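You operate a simulated robot arm through the tools that you are given. There is no shell and no other tool. Be economical: measure what you need, move in short steps, check, and stop when the job is done.

Carry out the task below with a simulated robot arm. There is one attempt and no reset: what you move stays moved.

TASK
Put the flange brush on the white rubber sheet on the service bench.

It is judged by the outcome, as a careful person would: the job done as asked, and still so three seconds after it is handed in. It fails if anything else is knocked over, pushed out of place, dropped, spilled or broken.

THE ROBOT
A 7-joint arm with a two-finger parallel gripper, fixed in place. Base frame: the origin is at the foot of the arm, x ahead of it, y to its left, z up. Lengths are in m, angles in degrees, forces in N, time in s.
With the tool pointing down near the work surface it reaches from about 0.22 to 0.58 m from the base axis. Its first joint turns from -66.0 to 66.0 degrees. Payload 2.5 kg.
Tool frame: the origin (TCP) lies between the finger pads and is the grasp point; the fingertips stand 0.023 m ahead of it; z points along the fingers, y is the line along which they close. The gripper opens to 0.094 m. The fingers are 0.038 m wide and 0.01 m thick; the gripper's body (0.054 by 0.096 m) begins 0.039 m behind the TCP.
Orientation is that of the tool frame in the base frame, as a unit quaternion [w, x, y, z]. With the fingers straight down and closing along the base's y, the tool's x points along the base's -x, its y along +y and its z along -z.

THE INTERFACE
- The arm moves only by the tool servo_tool. Its argument "increments" is a list of rows, each a list of 7 numbers: the shift along the tool's x, y, z in m, then the turn, a rotation vector about the tool's x, y, z in degrees, then the finger opening in m, from 0 to 0.094. In form: [[x, y, z, rx, ry, rz, grip], ...]. A call has 1 to 10 rows; each row shifts and turns the commanded pose from where the row before left it, along the tool's axes as they then stand. A row lasts 0.2 s, in which the tool goes at most 0.05 m and 8.6 degrees; a call with a longer step from one row to the next is refused whole, and so is a gripper value outside its range. A pose out of reach is approached as far as the arm can. The call stops where the force on the tool passes 40 N (or 10 N more than at its start, if that is more) or the arm is blocked; 0.2 s more then pass. The fingers move at their own pace (about 0.108 m/s each) and stop on an object; they squeeze with about 25 N. The grip force told is the motor's: it shows also when the fingers shut on nothing. Time passes only in rows, and 0.2 s behind the last, so rows that do not move let the fingers close. It gives the time, the measured TCP pose, the force on the tool (base axes), the opening and the grip force at its end, in the units of the frame above (readings bear some noise), and new pictures: "views" is both (left out), scene, wrist or none.
- Cameras (640 x 400 px; columns grow to the right, rows downward): "scene" is fixed at [0.0913, -0.3938, 0.5637]; the picture's right is [0.97, -0.25, 0.00], its down [-0.12, -0.49, -0.86] and it looks along [0.21, 0.83, -0.51] (base axes); focal length 358 px, centre (320, 200). "wrist" rides on the gripper at [-0.039, 0, -0.044] in the tool frame; the picture's right is [0.00, -1.00, 0.00], its down [0.97, 0.00, -0.24] and it looks along [0.24, 0.00, 0.97] (tool axes); focal length 218 px, centre (320, 200).
- probe_pixels(camera, pixels): for up to 12 pixels [column, row] of the newest picture of that camera ("zoom" is the newest enlarged one), the place [x, y, z] in the base frame of the surface seen there, good to about 0.002 m, but the place of the scene camera against the robot may be out by one fixed shift of up to 0.018 m in any direction. No time passes.
- zoom(camera, box): a new picture of the part [left, top, right, bottom] of that camera's present view, enlarged. No time passes.
- hand_in(): hands the job in; it is judged then, once.

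Work in short steps. Measure before you move; look again where a grasp or a placing could have gone wrong, and mend it. You have 60 turns and 120 pictures in all, the two below and enlarged ones among them. Open the gripper and draw the arm clear of the work before you hand the job in, unless the task says otherwise; then end with one line.

The tools are called after ">>>" as a command line: name --pt "numbers of a row" for each row, then --argument value for the rest, lists and objects as JSON in quotes. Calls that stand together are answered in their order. servo_tool: Moves the arm, as the interface text tells. Its arguments: {"type":"object","properties":{"increments":{"type":"array","items":{"type":"array","items":{"type":"number"}}},"views":{"type":"string","enum":["both","scene","wrist","none"]}},"required":["increments"]} The other tools are called the same way: probe_pixels (camera, pixels) gives the place of the surface under pixels of a picture; zoom (camera, box) takes an enlarged picture of a part of a camera's view; hand_in () hands the job in.

At the start:

```text
time_s: 0.0
position: [0.3736, 0.2164, 0.1988]
orientation: [0.0, 0.0, 1.0, 0.0]
contact_force: [0.0, -0.5, -0.6]
grip_width: 0.0939
finger_force: 0.1
```

scene: 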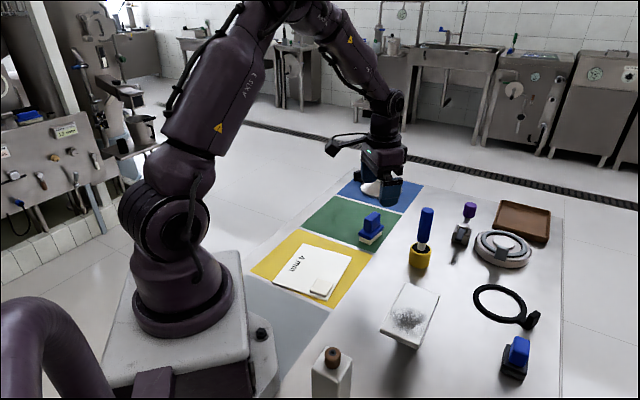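
wrist: 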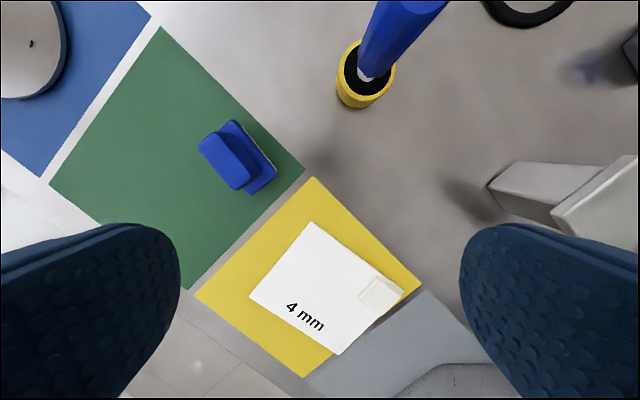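

I'll zoom in to identify the objects first.

>>> zoom --camera "scene" --box '[340, 170, 560, 310]'

>>> zoom --camera "scene" --box '[240, 230, 560, 400]'

```text
2.86 times, centred on (450, 240) of scene
```

zoom: 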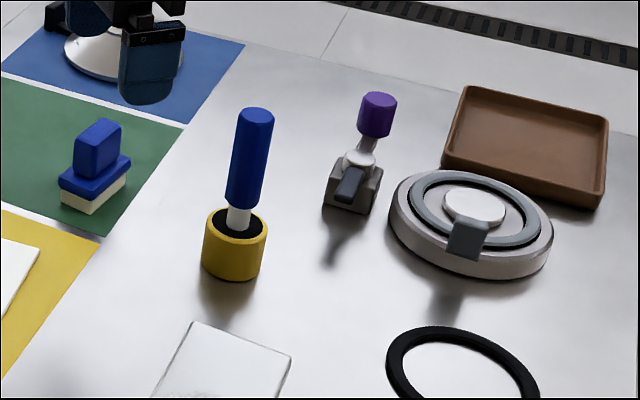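

```text
2.00 times, centred on (400, 315) of scene
```

zoom: 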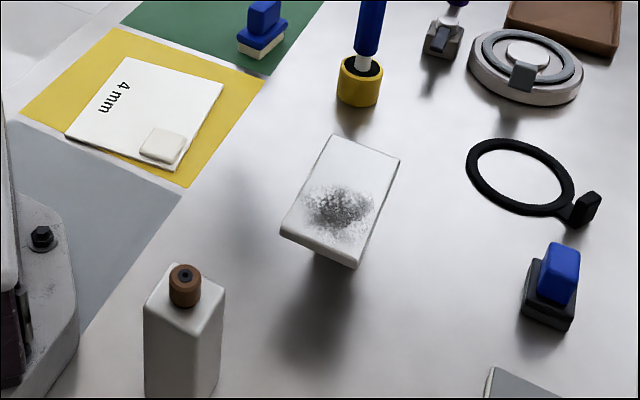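

>>> zoom --camera "scene" --box '[345, 200, 395, 250]'

>>> zoom --camera "scene" --box '[480, 320, 560, 400]'

>>> zoom --camera "scene" --box '[390, 190, 490, 280]'

>>> probe_pixels --camera "scene" --pixels '[[373, 218], [427, 212], [420, 252], [519, 345], [312, 268], [320, 290], [410, 315], [420, 335], [370, 242], [469, 208], [460, 236], [385, 215]]'

```text
8.00 times, centred on (370, 225) of scene
```

zoom: 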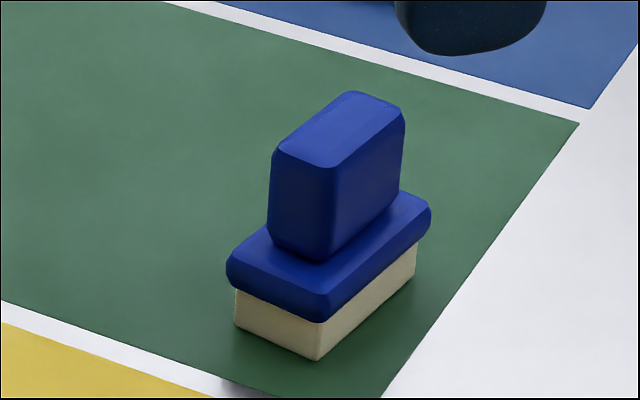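

```text
5.00 times, centred on (520, 360) of scene
```

zoom: 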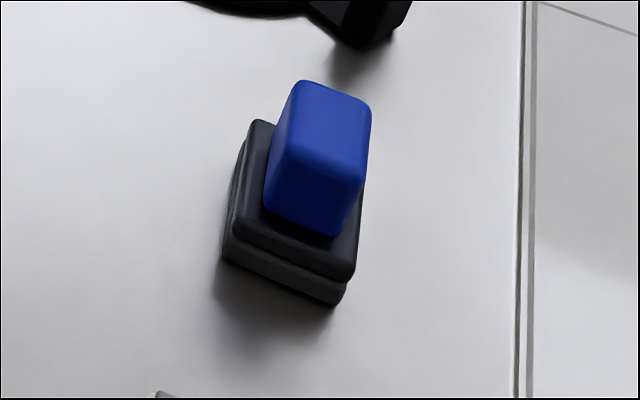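

```text
4.44 times, centred on (440, 235) of scene
```

zoom: 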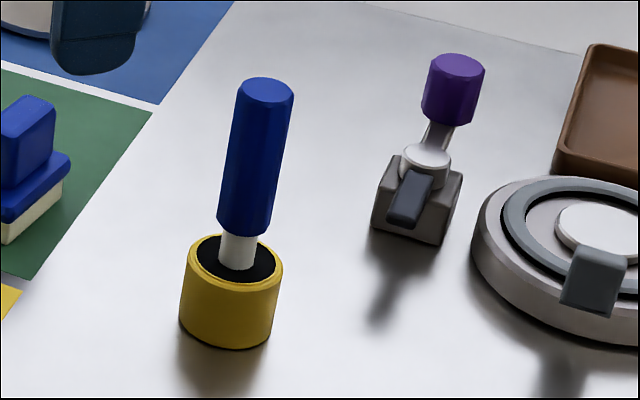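

```text
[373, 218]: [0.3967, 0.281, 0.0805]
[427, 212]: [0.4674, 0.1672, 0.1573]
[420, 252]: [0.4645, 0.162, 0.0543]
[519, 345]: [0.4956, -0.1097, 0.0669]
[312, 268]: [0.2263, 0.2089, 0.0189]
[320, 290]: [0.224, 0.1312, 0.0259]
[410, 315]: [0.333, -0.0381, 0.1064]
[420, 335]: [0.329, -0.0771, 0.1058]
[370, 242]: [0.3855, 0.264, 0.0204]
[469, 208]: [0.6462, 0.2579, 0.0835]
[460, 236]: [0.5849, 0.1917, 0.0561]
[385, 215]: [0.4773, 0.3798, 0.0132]
```

>>> zoom --camera "wrist" --box '[180, 100, 300, 200]'

>>> zoom --camera "wrist" --box '[310, 0, 470, 120]'

>>> zoom --camera "wrist" --box '[190, 170, 430, 390]'

>>> probe_pixels --camera "wrist" --pixels '[[313, 222], [250, 295], [337, 355], [404, 290], [380, 292], [310, 280], [228, 160], [205, 145], [232, 122], [272, 177], [252, 192], [235, 185]]'

```text
4.00 times, centred on (240, 150) of wrist
```

zoom: 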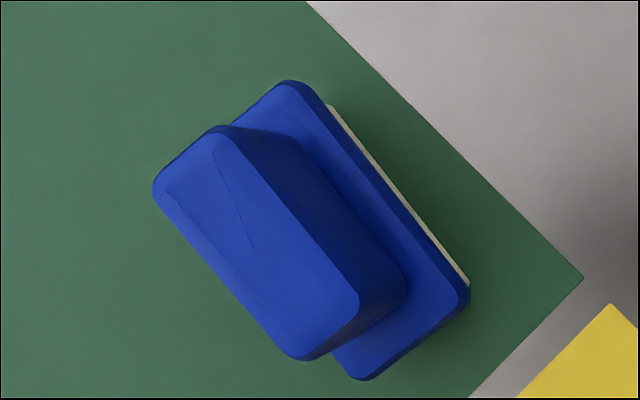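

```text
3.33 times, centred on (390, 60) of wrist
```

zoom: 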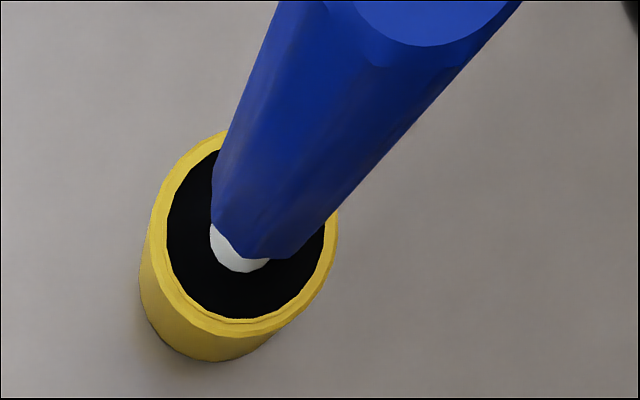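

```text
1.82 times, centred on (310, 280) of wrist
```

zoom: 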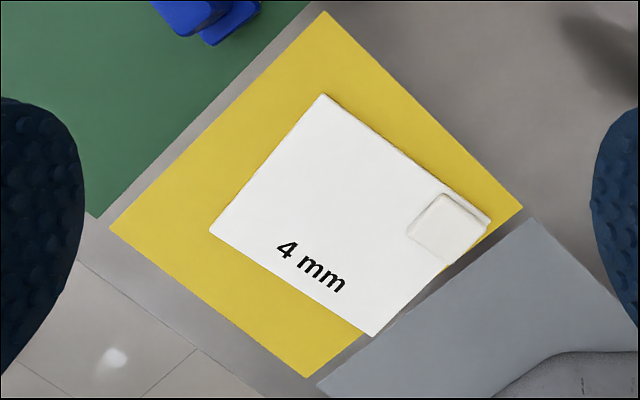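

```text
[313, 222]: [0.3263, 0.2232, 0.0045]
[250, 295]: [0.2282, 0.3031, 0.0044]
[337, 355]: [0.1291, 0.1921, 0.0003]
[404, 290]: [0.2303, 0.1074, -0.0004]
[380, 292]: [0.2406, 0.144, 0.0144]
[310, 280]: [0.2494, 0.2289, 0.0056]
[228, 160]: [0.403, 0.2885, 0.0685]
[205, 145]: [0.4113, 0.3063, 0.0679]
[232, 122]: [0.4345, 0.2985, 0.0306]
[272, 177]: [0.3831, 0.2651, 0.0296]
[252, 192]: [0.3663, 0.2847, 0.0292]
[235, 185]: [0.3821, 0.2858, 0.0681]
```

The blue block with cream bristles (wrist 235,160) looks like a brush, but the blue/black item (scene 519,345) could be one as well. I'll raise the arm and move it over there to look.

>>> servo_tool --pt "0 0 -0.04 0 0 0 0.094" --pt "0 0 -0.04 0 0 0 0.094" --pt "0 -0.045 0 0 0 0 0.094" --pt "0 -0.045 0 0 0 0 0.094" --pt "0 -0.045 0 0 0 0 0.094" --pt "0 -0.045 0 0 0 0 0.094" --pt "0 -0.045 0 0 0 0 0.094" --pt "0 -0.045 0 0 0 0 0.094"

```text
time_s: 1.8
position: [0.3748, -0.0515, 0.2794]
orientation: [0.0, -0.001, 1.0, -0.001]
contact_force: [-0.4, 0.4, -1.0]
grip_width: 0.0938
finger_force: 0.0
```

scene: 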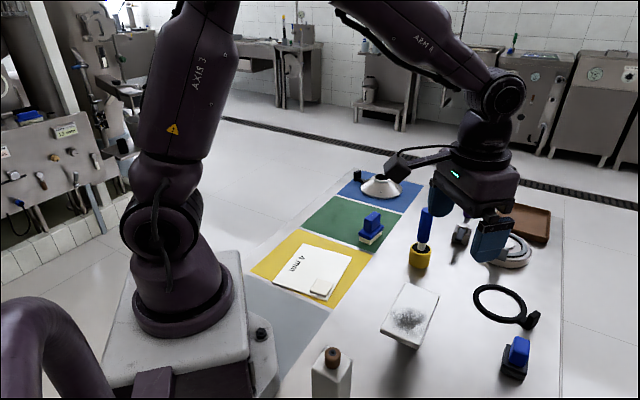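
wrist: 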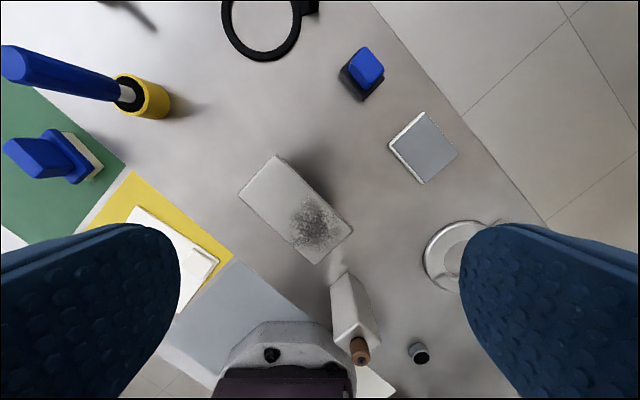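

>>> zoom --camera "wrist" --box '[330, 30, 480, 200]'

>>> zoom --camera "wrist" --box '[320, 210, 500, 400]'

>>> zoom --camera "scene" --box '[320, 160, 440, 270]'

```text
2.35 times, centred on (405, 115) of wrist
```

zoom: 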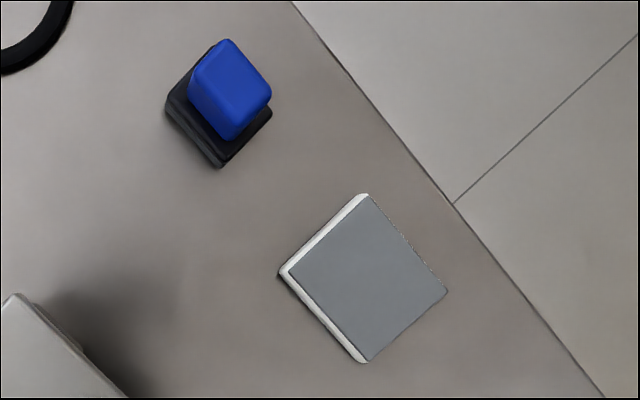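

```text
2.11 times, centred on (410, 305) of wrist
```

zoom: 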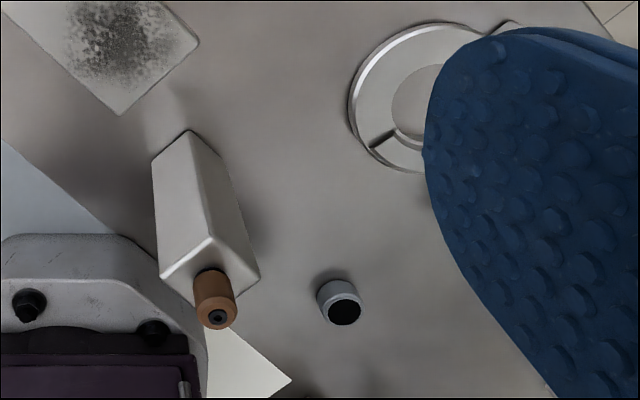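

```text
3.64 times, centred on (380, 215) of scene
```

zoom: 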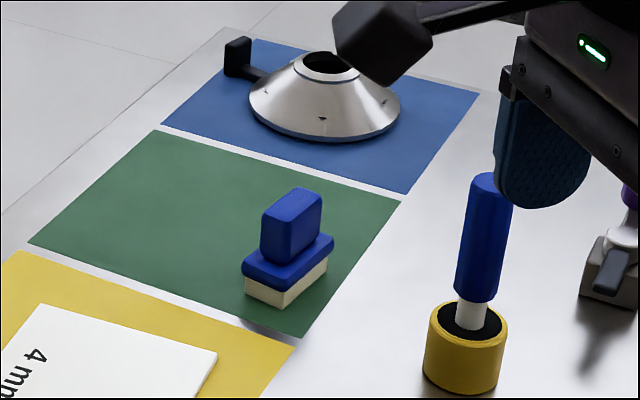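

A second white patch shows near the base (wrist 375,385). I'll look there before choosing the sheet.

>>> servo_tool --pt "0.03 -0.04 0 0 0 0 0.094" --pt "0.03 -0.04 0 0 0 0 0.094" --pt "0.03 -0.04 0 0 0 0 0.094" --pt "0 -0.04 0 0 0 0 0.094" --pt "0 -0.04 0 0 0 0 0.094" --views "wrist"

```text
time_s: 3.0
position: [0.2841, -0.2539, 0.2823]
orientation: [-0.001, 0.0, 1.0, 0.0]
contact_force: [-0.3, -0.4, 0.5]
grip_width: 0.094
finger_force: 0.1
```

wrist: 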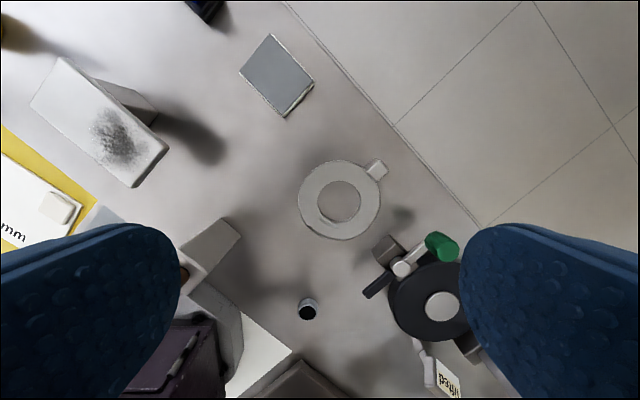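

>>> zoom --camera "wrist" --box '[170, 220, 500, 400]'

>>> probe_pixels --camera "wrist" --pixels '[[260, 345], [245, 380], [300, 375], [445, 380], [340, 170], [278, 75], [20, 210], [60, 205]]'

>>> servo_tool --pt "0.03 -0.02 -0.02 0 0 0 0.094" --pt "0.03 -0.02 -0.02 0 0 0 0.094" --pt "0 0 0 0 -8 0 0.094" --pt "0 0 0 0 -8 0 0.094" --pt "0 0 0 0 -8 0 0.094" --views "wrist"

```text
1.94 times, centred on (335, 310) of wrist
```

zoom: 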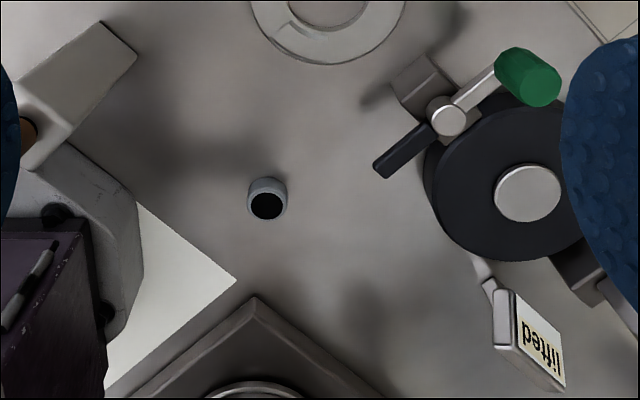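

```text
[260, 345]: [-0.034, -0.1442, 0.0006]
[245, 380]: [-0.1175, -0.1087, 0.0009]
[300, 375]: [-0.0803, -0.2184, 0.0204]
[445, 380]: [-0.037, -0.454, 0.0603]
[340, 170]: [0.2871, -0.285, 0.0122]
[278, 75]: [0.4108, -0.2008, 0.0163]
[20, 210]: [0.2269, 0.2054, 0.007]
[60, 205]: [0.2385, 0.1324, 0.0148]
```

```text
time_s: 4.2
position: [0.223, -0.2935, 0.3193]
orientation: [0.209, 0.0, 0.978, 0.0]
contact_force: [0.0, -0.3, -0.6]
grip_width: 0.0938
finger_force: 0.0
```

wrist: 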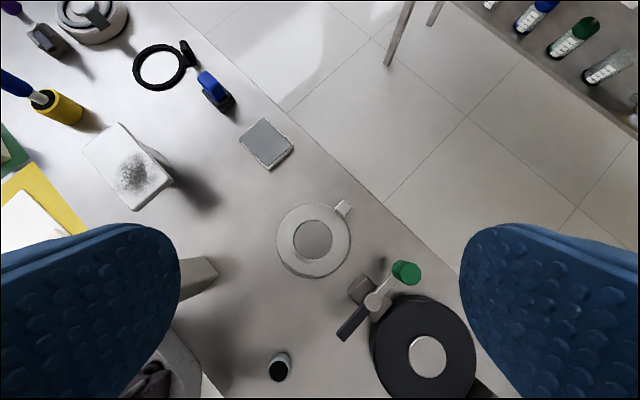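

>>> zoom --camera "wrist" --box '[130, 30, 300, 180]'

>>> zoom --camera "wrist" --box '[0, 60, 120, 140]'

```text
2.67 times, centred on (215, 105) of wrist
```

zoom: 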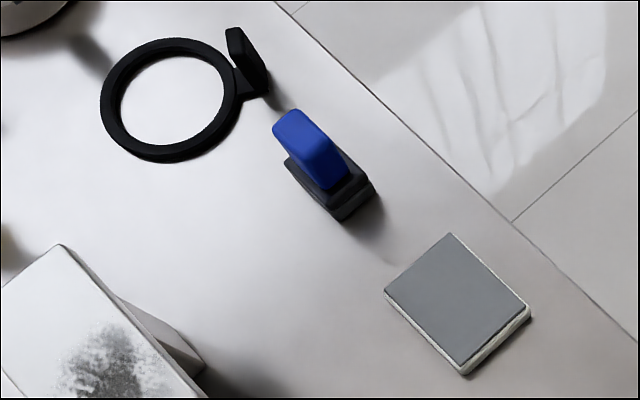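

```text
5.00 times, centred on (60, 100) of wrist
```

zoom: 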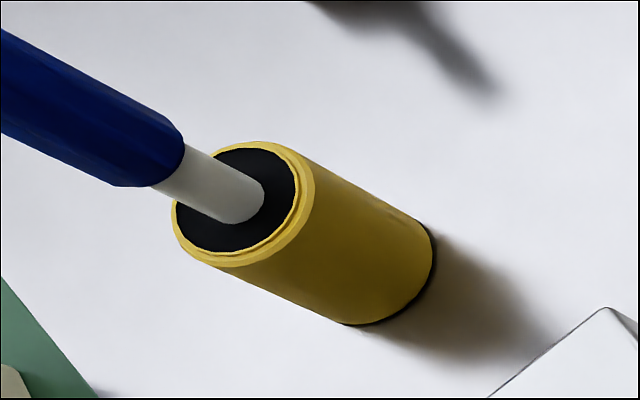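

The cream-bristle block is the only visible brush, and the white "4 mm" sheet is at about (0.228, 0.206). I'll level the tool and go back over the brush.

>>> servo_tool --pt "0 0 0 0 8 0 0.094" --pt "0 0 0 0 8 0 0.094" --pt "0 0 0 0 8 0 0.094" --pt "-0.013 0.043 0 0 0 0 0.094" --pt "-0.013 0.043 0 0 0 0 0.094" --pt "-0.013 0.043 0 0 0 0 0.094" --pt "-0.013 0.043 0 0 0 0 0.094" --pt "-0.013 0.043 0 0 0 0 0.094" --pt "-0.013 0.043 0 0 0 0 0.094" --pt "-0.013 0.043 0 0 0 0 0.094" --views "none"

>>> servo_tool --pt "-0.013 0.043 0 0 0 0 0.094" --pt "-0.013 0.043 0 0 0 0 0.094" --pt "-0.013 0.043 0 0 0 0 0.094" --pt "-0.013 0.043 0 0 0 0 0.094" --pt "-0.013 0.043 0 0 0 0 0.094" --pt "-0.013 0.043 0 0 0 0 0.094" --pt "0 0.02 0.04 0 0 -8 0.094" --pt "0 0 0.04 0 0 -8 0.094" --pt "0 0 0.04 0 0 -8 0.094" --pt "0 0 0 0 0 -8 0.094"

```text
time_s: 6.4
position: [0.3137, 0.0079, 0.3201]
orientation: [0.0, -0.001, 1.0, -0.001]
contact_force: [-0.8, -0.6, -0.9]
grip_width: 0.094
finger_force: 0.0
```

```text
time_s: 8.6
position: [0.3925, 0.285, 0.2002]
orientation: [0.0, -0.277, 0.961, 0.0]
contact_force: [-0.4, -0.2, -0.8]
grip_width: 0.0941
finger_force: 0.1
```

scene: 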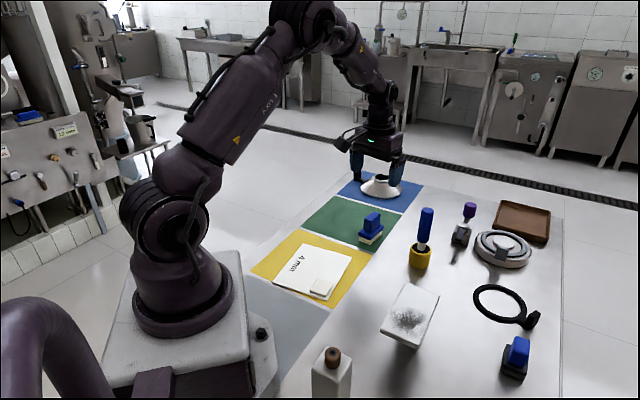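
wrist: 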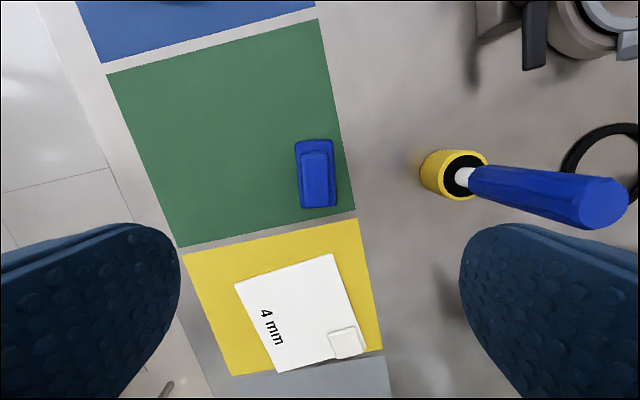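

>>> zoom --camera "wrist" --box '[270, 125, 370, 225]'

>>> probe_pixels --camera "wrist" --pixels '[[304, 158], [325, 155], [309, 202], [332, 202], [316, 180], [298, 145], [330, 143], [334, 203], [352, 330], [345, 355], [260, 280], [330, 260]]'

```text
4.00 times, centred on (320, 175) of wrist
```

zoom: 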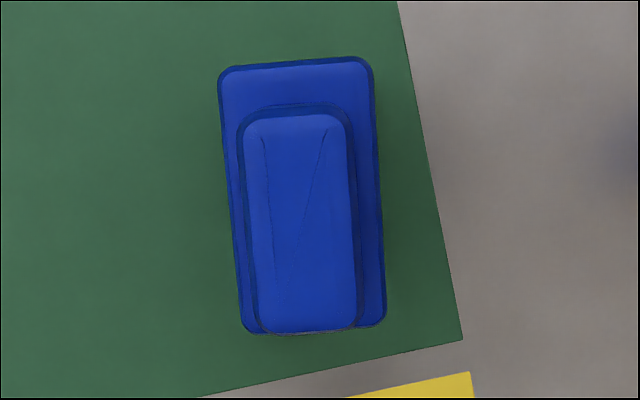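

```text
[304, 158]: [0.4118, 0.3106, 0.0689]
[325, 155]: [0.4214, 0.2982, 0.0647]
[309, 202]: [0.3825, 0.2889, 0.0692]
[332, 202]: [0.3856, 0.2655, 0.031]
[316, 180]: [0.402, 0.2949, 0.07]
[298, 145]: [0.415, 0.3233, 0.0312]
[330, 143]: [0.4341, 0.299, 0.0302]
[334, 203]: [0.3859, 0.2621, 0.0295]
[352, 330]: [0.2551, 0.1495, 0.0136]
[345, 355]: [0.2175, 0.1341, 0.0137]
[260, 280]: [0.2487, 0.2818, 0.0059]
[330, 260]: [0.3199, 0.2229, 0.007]
```

The brush handle is centred near (0.401, 0.294), with its top at z = 0.07 and its long axis at about 36°. I'll align above it and descend partway.

>>> servo_tool --pt "-0.012 0.003 0 0 0 -4 0.094" --pt "0 0 0.04 0 0 0 0.094" --pt "0 0 0.04 0 0 0 0.094" --views "wrist"

```text
time_s: 9.4
position: [0.4036, 0.2933, 0.1189]
orientation: [-0.001, -0.309, 0.951, -0.001]
contact_force: [-0.5, -0.4, -1.4]
grip_width: 0.0941
finger_force: 0.0
```

wrist: 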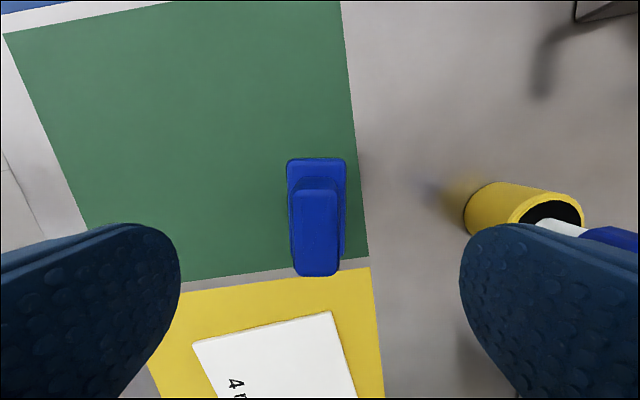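

>>> probe_pixels --camera "wrist" --pixels '[[316, 192], [316, 232], [317, 270], [297, 232], [335, 232]]'

```text
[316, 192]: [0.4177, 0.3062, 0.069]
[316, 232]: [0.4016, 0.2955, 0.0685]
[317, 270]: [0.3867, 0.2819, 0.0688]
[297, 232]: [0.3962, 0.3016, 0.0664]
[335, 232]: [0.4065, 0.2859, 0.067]
```

It is centred well. I'll descend to z of about 0.058 and close.

>>> servo_tool --pt "0 0 0.03 0 0 0 0.094" --pt "0 0 0.03 0 0 0 0.094" --pt "0 0 0 0 0 0 0.01" --pt "0 0 0 0 0 0 0.01" --pt "0 0 0 0 0 0 0.01"

```text
time_s: 10.6
position: [0.4001, 0.2926, 0.061]
orientation: [0.0, -0.308, 0.951, -0.001]
contact_force: [-0.1, 0.0, -0.4]
grip_width: 0.0233
finger_force: 24.8
```

scene: 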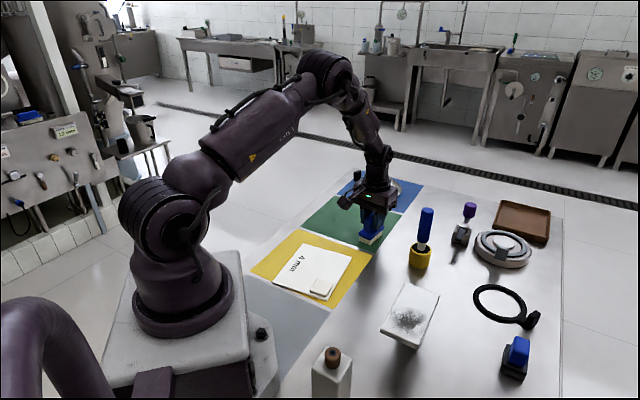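
wrist: 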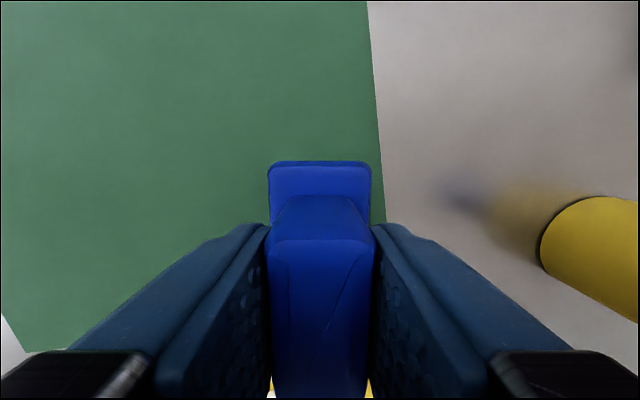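

It is gripped at 23 mm. I'll lift it, carry it over the sheet to about (0.248, 0.225), and check.

>>> servo_tool --pt "0 0 -0.04 0 0 0 0.01" --pt "0 0 -0.04 0 0 0 0.01" --pt "0.041 0.0086 0 0 0 0 0.01" --pt "0.041 0.0086 0 0 0 0 0.01" --pt "0.041 0.0086 0 0 0 0 0.01" --pt "0.041 0.0086 0 0 0 0 0.01" --pt "0 0 0 0 0 0 0.01"

```text
time_s: 12.2
position: [0.2471, 0.2253, 0.1389]
orientation: [0.0, -0.309, 0.951, -0.001]
contact_force: [0.2, 0.4, -0.6]
grip_width: 0.0238
finger_force: 24.8
```

scene: 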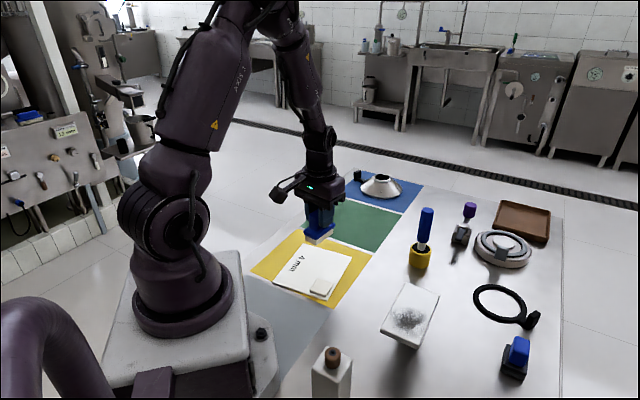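
wrist: 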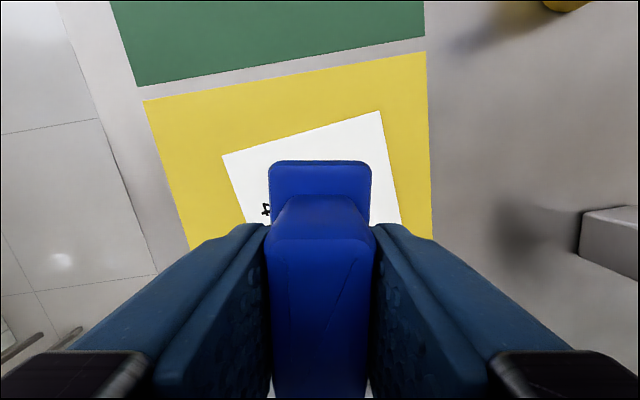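

The brush is over the sheet, so I'll lower it most of the way.

>>> servo_tool --pt "0 0 0.035 0 0 0 0.01" --pt "0 0 0.03 0 0 0 0.01" --pt "0 0 0.003 0 0 0 0.01" --pt "0 0 0 0 0 0 0.01" --views "scene"

>>> zoom --camera "scene" --box '[260, 190, 380, 310]'

```text
time_s: 13.2
position: [0.2479, 0.2255, 0.07]
orientation: [0.0, -0.309, 0.951, 0.0]
contact_force: [-0.7, -0.4, -0.6]
grip_width: 0.0234
finger_force: 25.3
```

scene: 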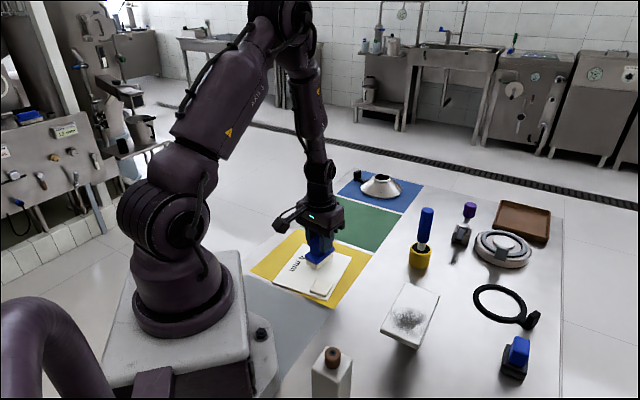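

```text
3.33 times, centred on (320, 250) of scene
```

zoom: 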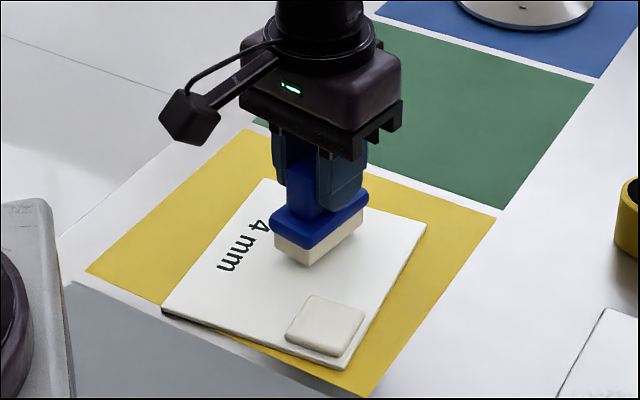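

I'll lower in 1 mm steps until the brush touches.

>>> servo_tool --pt "0 0 0.001 0 0 0 0.01" --pt "0 0 0.001 0 0 0 0.01" --pt "0 0 0.001 0 0 0 0.01" --pt "0 0 0 0 0 0 0.01" --views "none"

```text
time_s: 14.2
position: [0.2482, 0.2259, 0.0681]
orientation: [0.0, -0.309, 0.951, 0.0]
contact_force: [0.2, 0.3, -1.0]
grip_width: 0.0235
finger_force: 25.1
```

>>> servo_tool --pt "0 0 0.001 0 0 0 0.01" --pt "0 0 0.001 0 0 0 0.01" --pt "0 0 0 0 0 0 0.01" --views "none"

>>> zoom --camera "scene" --box '[290, 220, 350, 280]'

```text
time_s: 15.0
position: [0.2478, 0.2264, 0.066]
orientation: [0.0, -0.309, 0.951, 0.0]
contact_force: [0.2, -0.7, -1.9]
grip_width: 0.0231
finger_force: 25.2
```

```text
6.67 times, centred on (320, 250) of scene
```

zoom: 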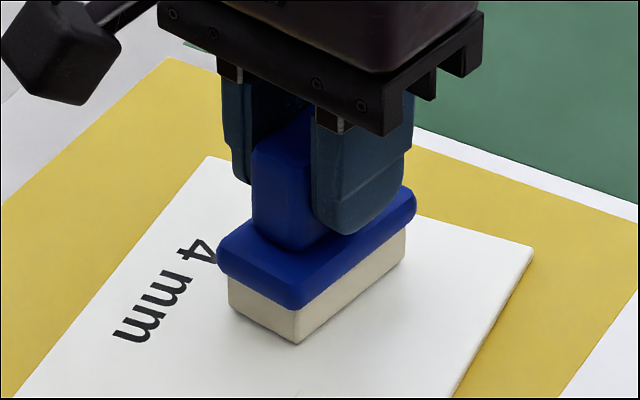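

>>> servo_tool --pt "0 0 0.001 0 0 0 0.01" --pt "0 0 0 0 0 0 0.01" --views "none"

```text
time_s: 15.6
position: [0.2474, 0.2269, 0.0647]
orientation: [0.0, -0.309, 0.951, 0.001]
contact_force: [0.5, -0.3, -1.1]
grip_width: 0.0237
finger_force: 24.8
```

>>> servo_tool --pt "0 0 0.001 0 0 0 0.01" --pt "0 0 0 0 0 0 0.01" --views "none"

```text
time_s: 16.2
position: [0.249, 0.2261, 0.0643]
orientation: [0.0, -0.309, 0.951, 0.0]
contact_force: [-3.9, -1.0, 12.8]
grip_width: 0.0234
finger_force: 25.1
```

It has touched (12.8 N). I'll ease off slightly, open, and withdraw.

>>> servo_tool --pt "0 0 -0.0008 0 0 0 0.01" --pt "0 0 0 0 0 0 0.05" --pt "0 0 0 0 0 0 0.08" --pt "0 0 0 0 0 0 0.08" --pt "0 0 -0.04 0 0 0 0.08" --pt "0 0 -0.045 0 0 0 0.08" --pt "0 0 -0.045 0 0 0 0.08" --pt "-0.04 0 0 0 0 0 0.08" --pt "-0.04 0 0 0 0 0 0.08" --pt "0 0 0 0 0 0 0.08"

>>> zoom --camera "scene" --box '[260, 190, 380, 310]'

```text
time_s: 18.4
position: [0.312, 0.2759, 0.194]
orientation: [0.001, -0.309, 0.951, 0.0]
contact_force: [-0.5, 0.4, 0.1]
grip_width: 0.08
finger_force: 0.1
```

scene: 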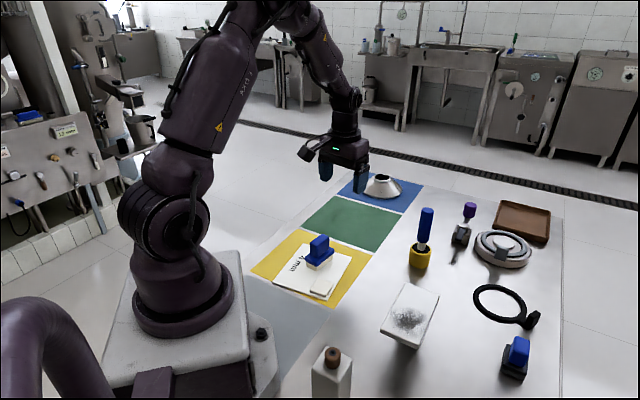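
wrist: 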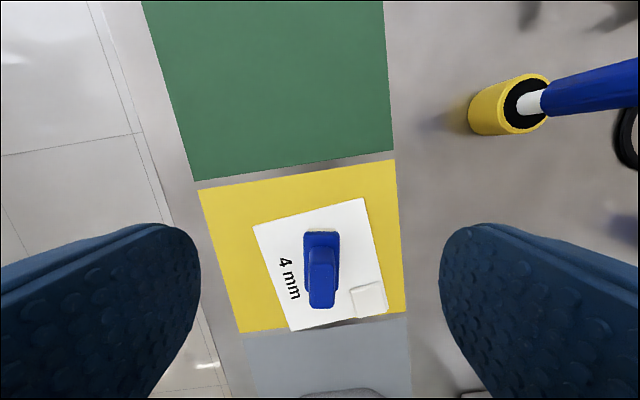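

```text
3.33 times, centred on (320, 250) of scene
```

zoom: 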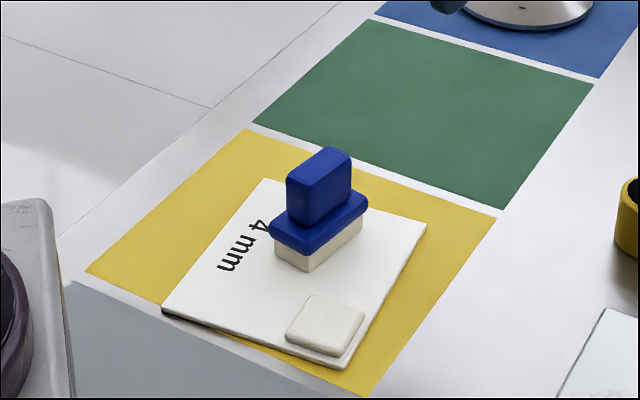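

The brush is standing flat on the white sheet, nothing else has moved, and the arm is clear. I'm handing in.

>>> hand_in

```text
The job is handed in.
```

I put the blue block brush with cream bristles on the white "4 mm" rubber sheet. Nothing was labelled "flange brush", so I chose it as the only item with visible bristles.
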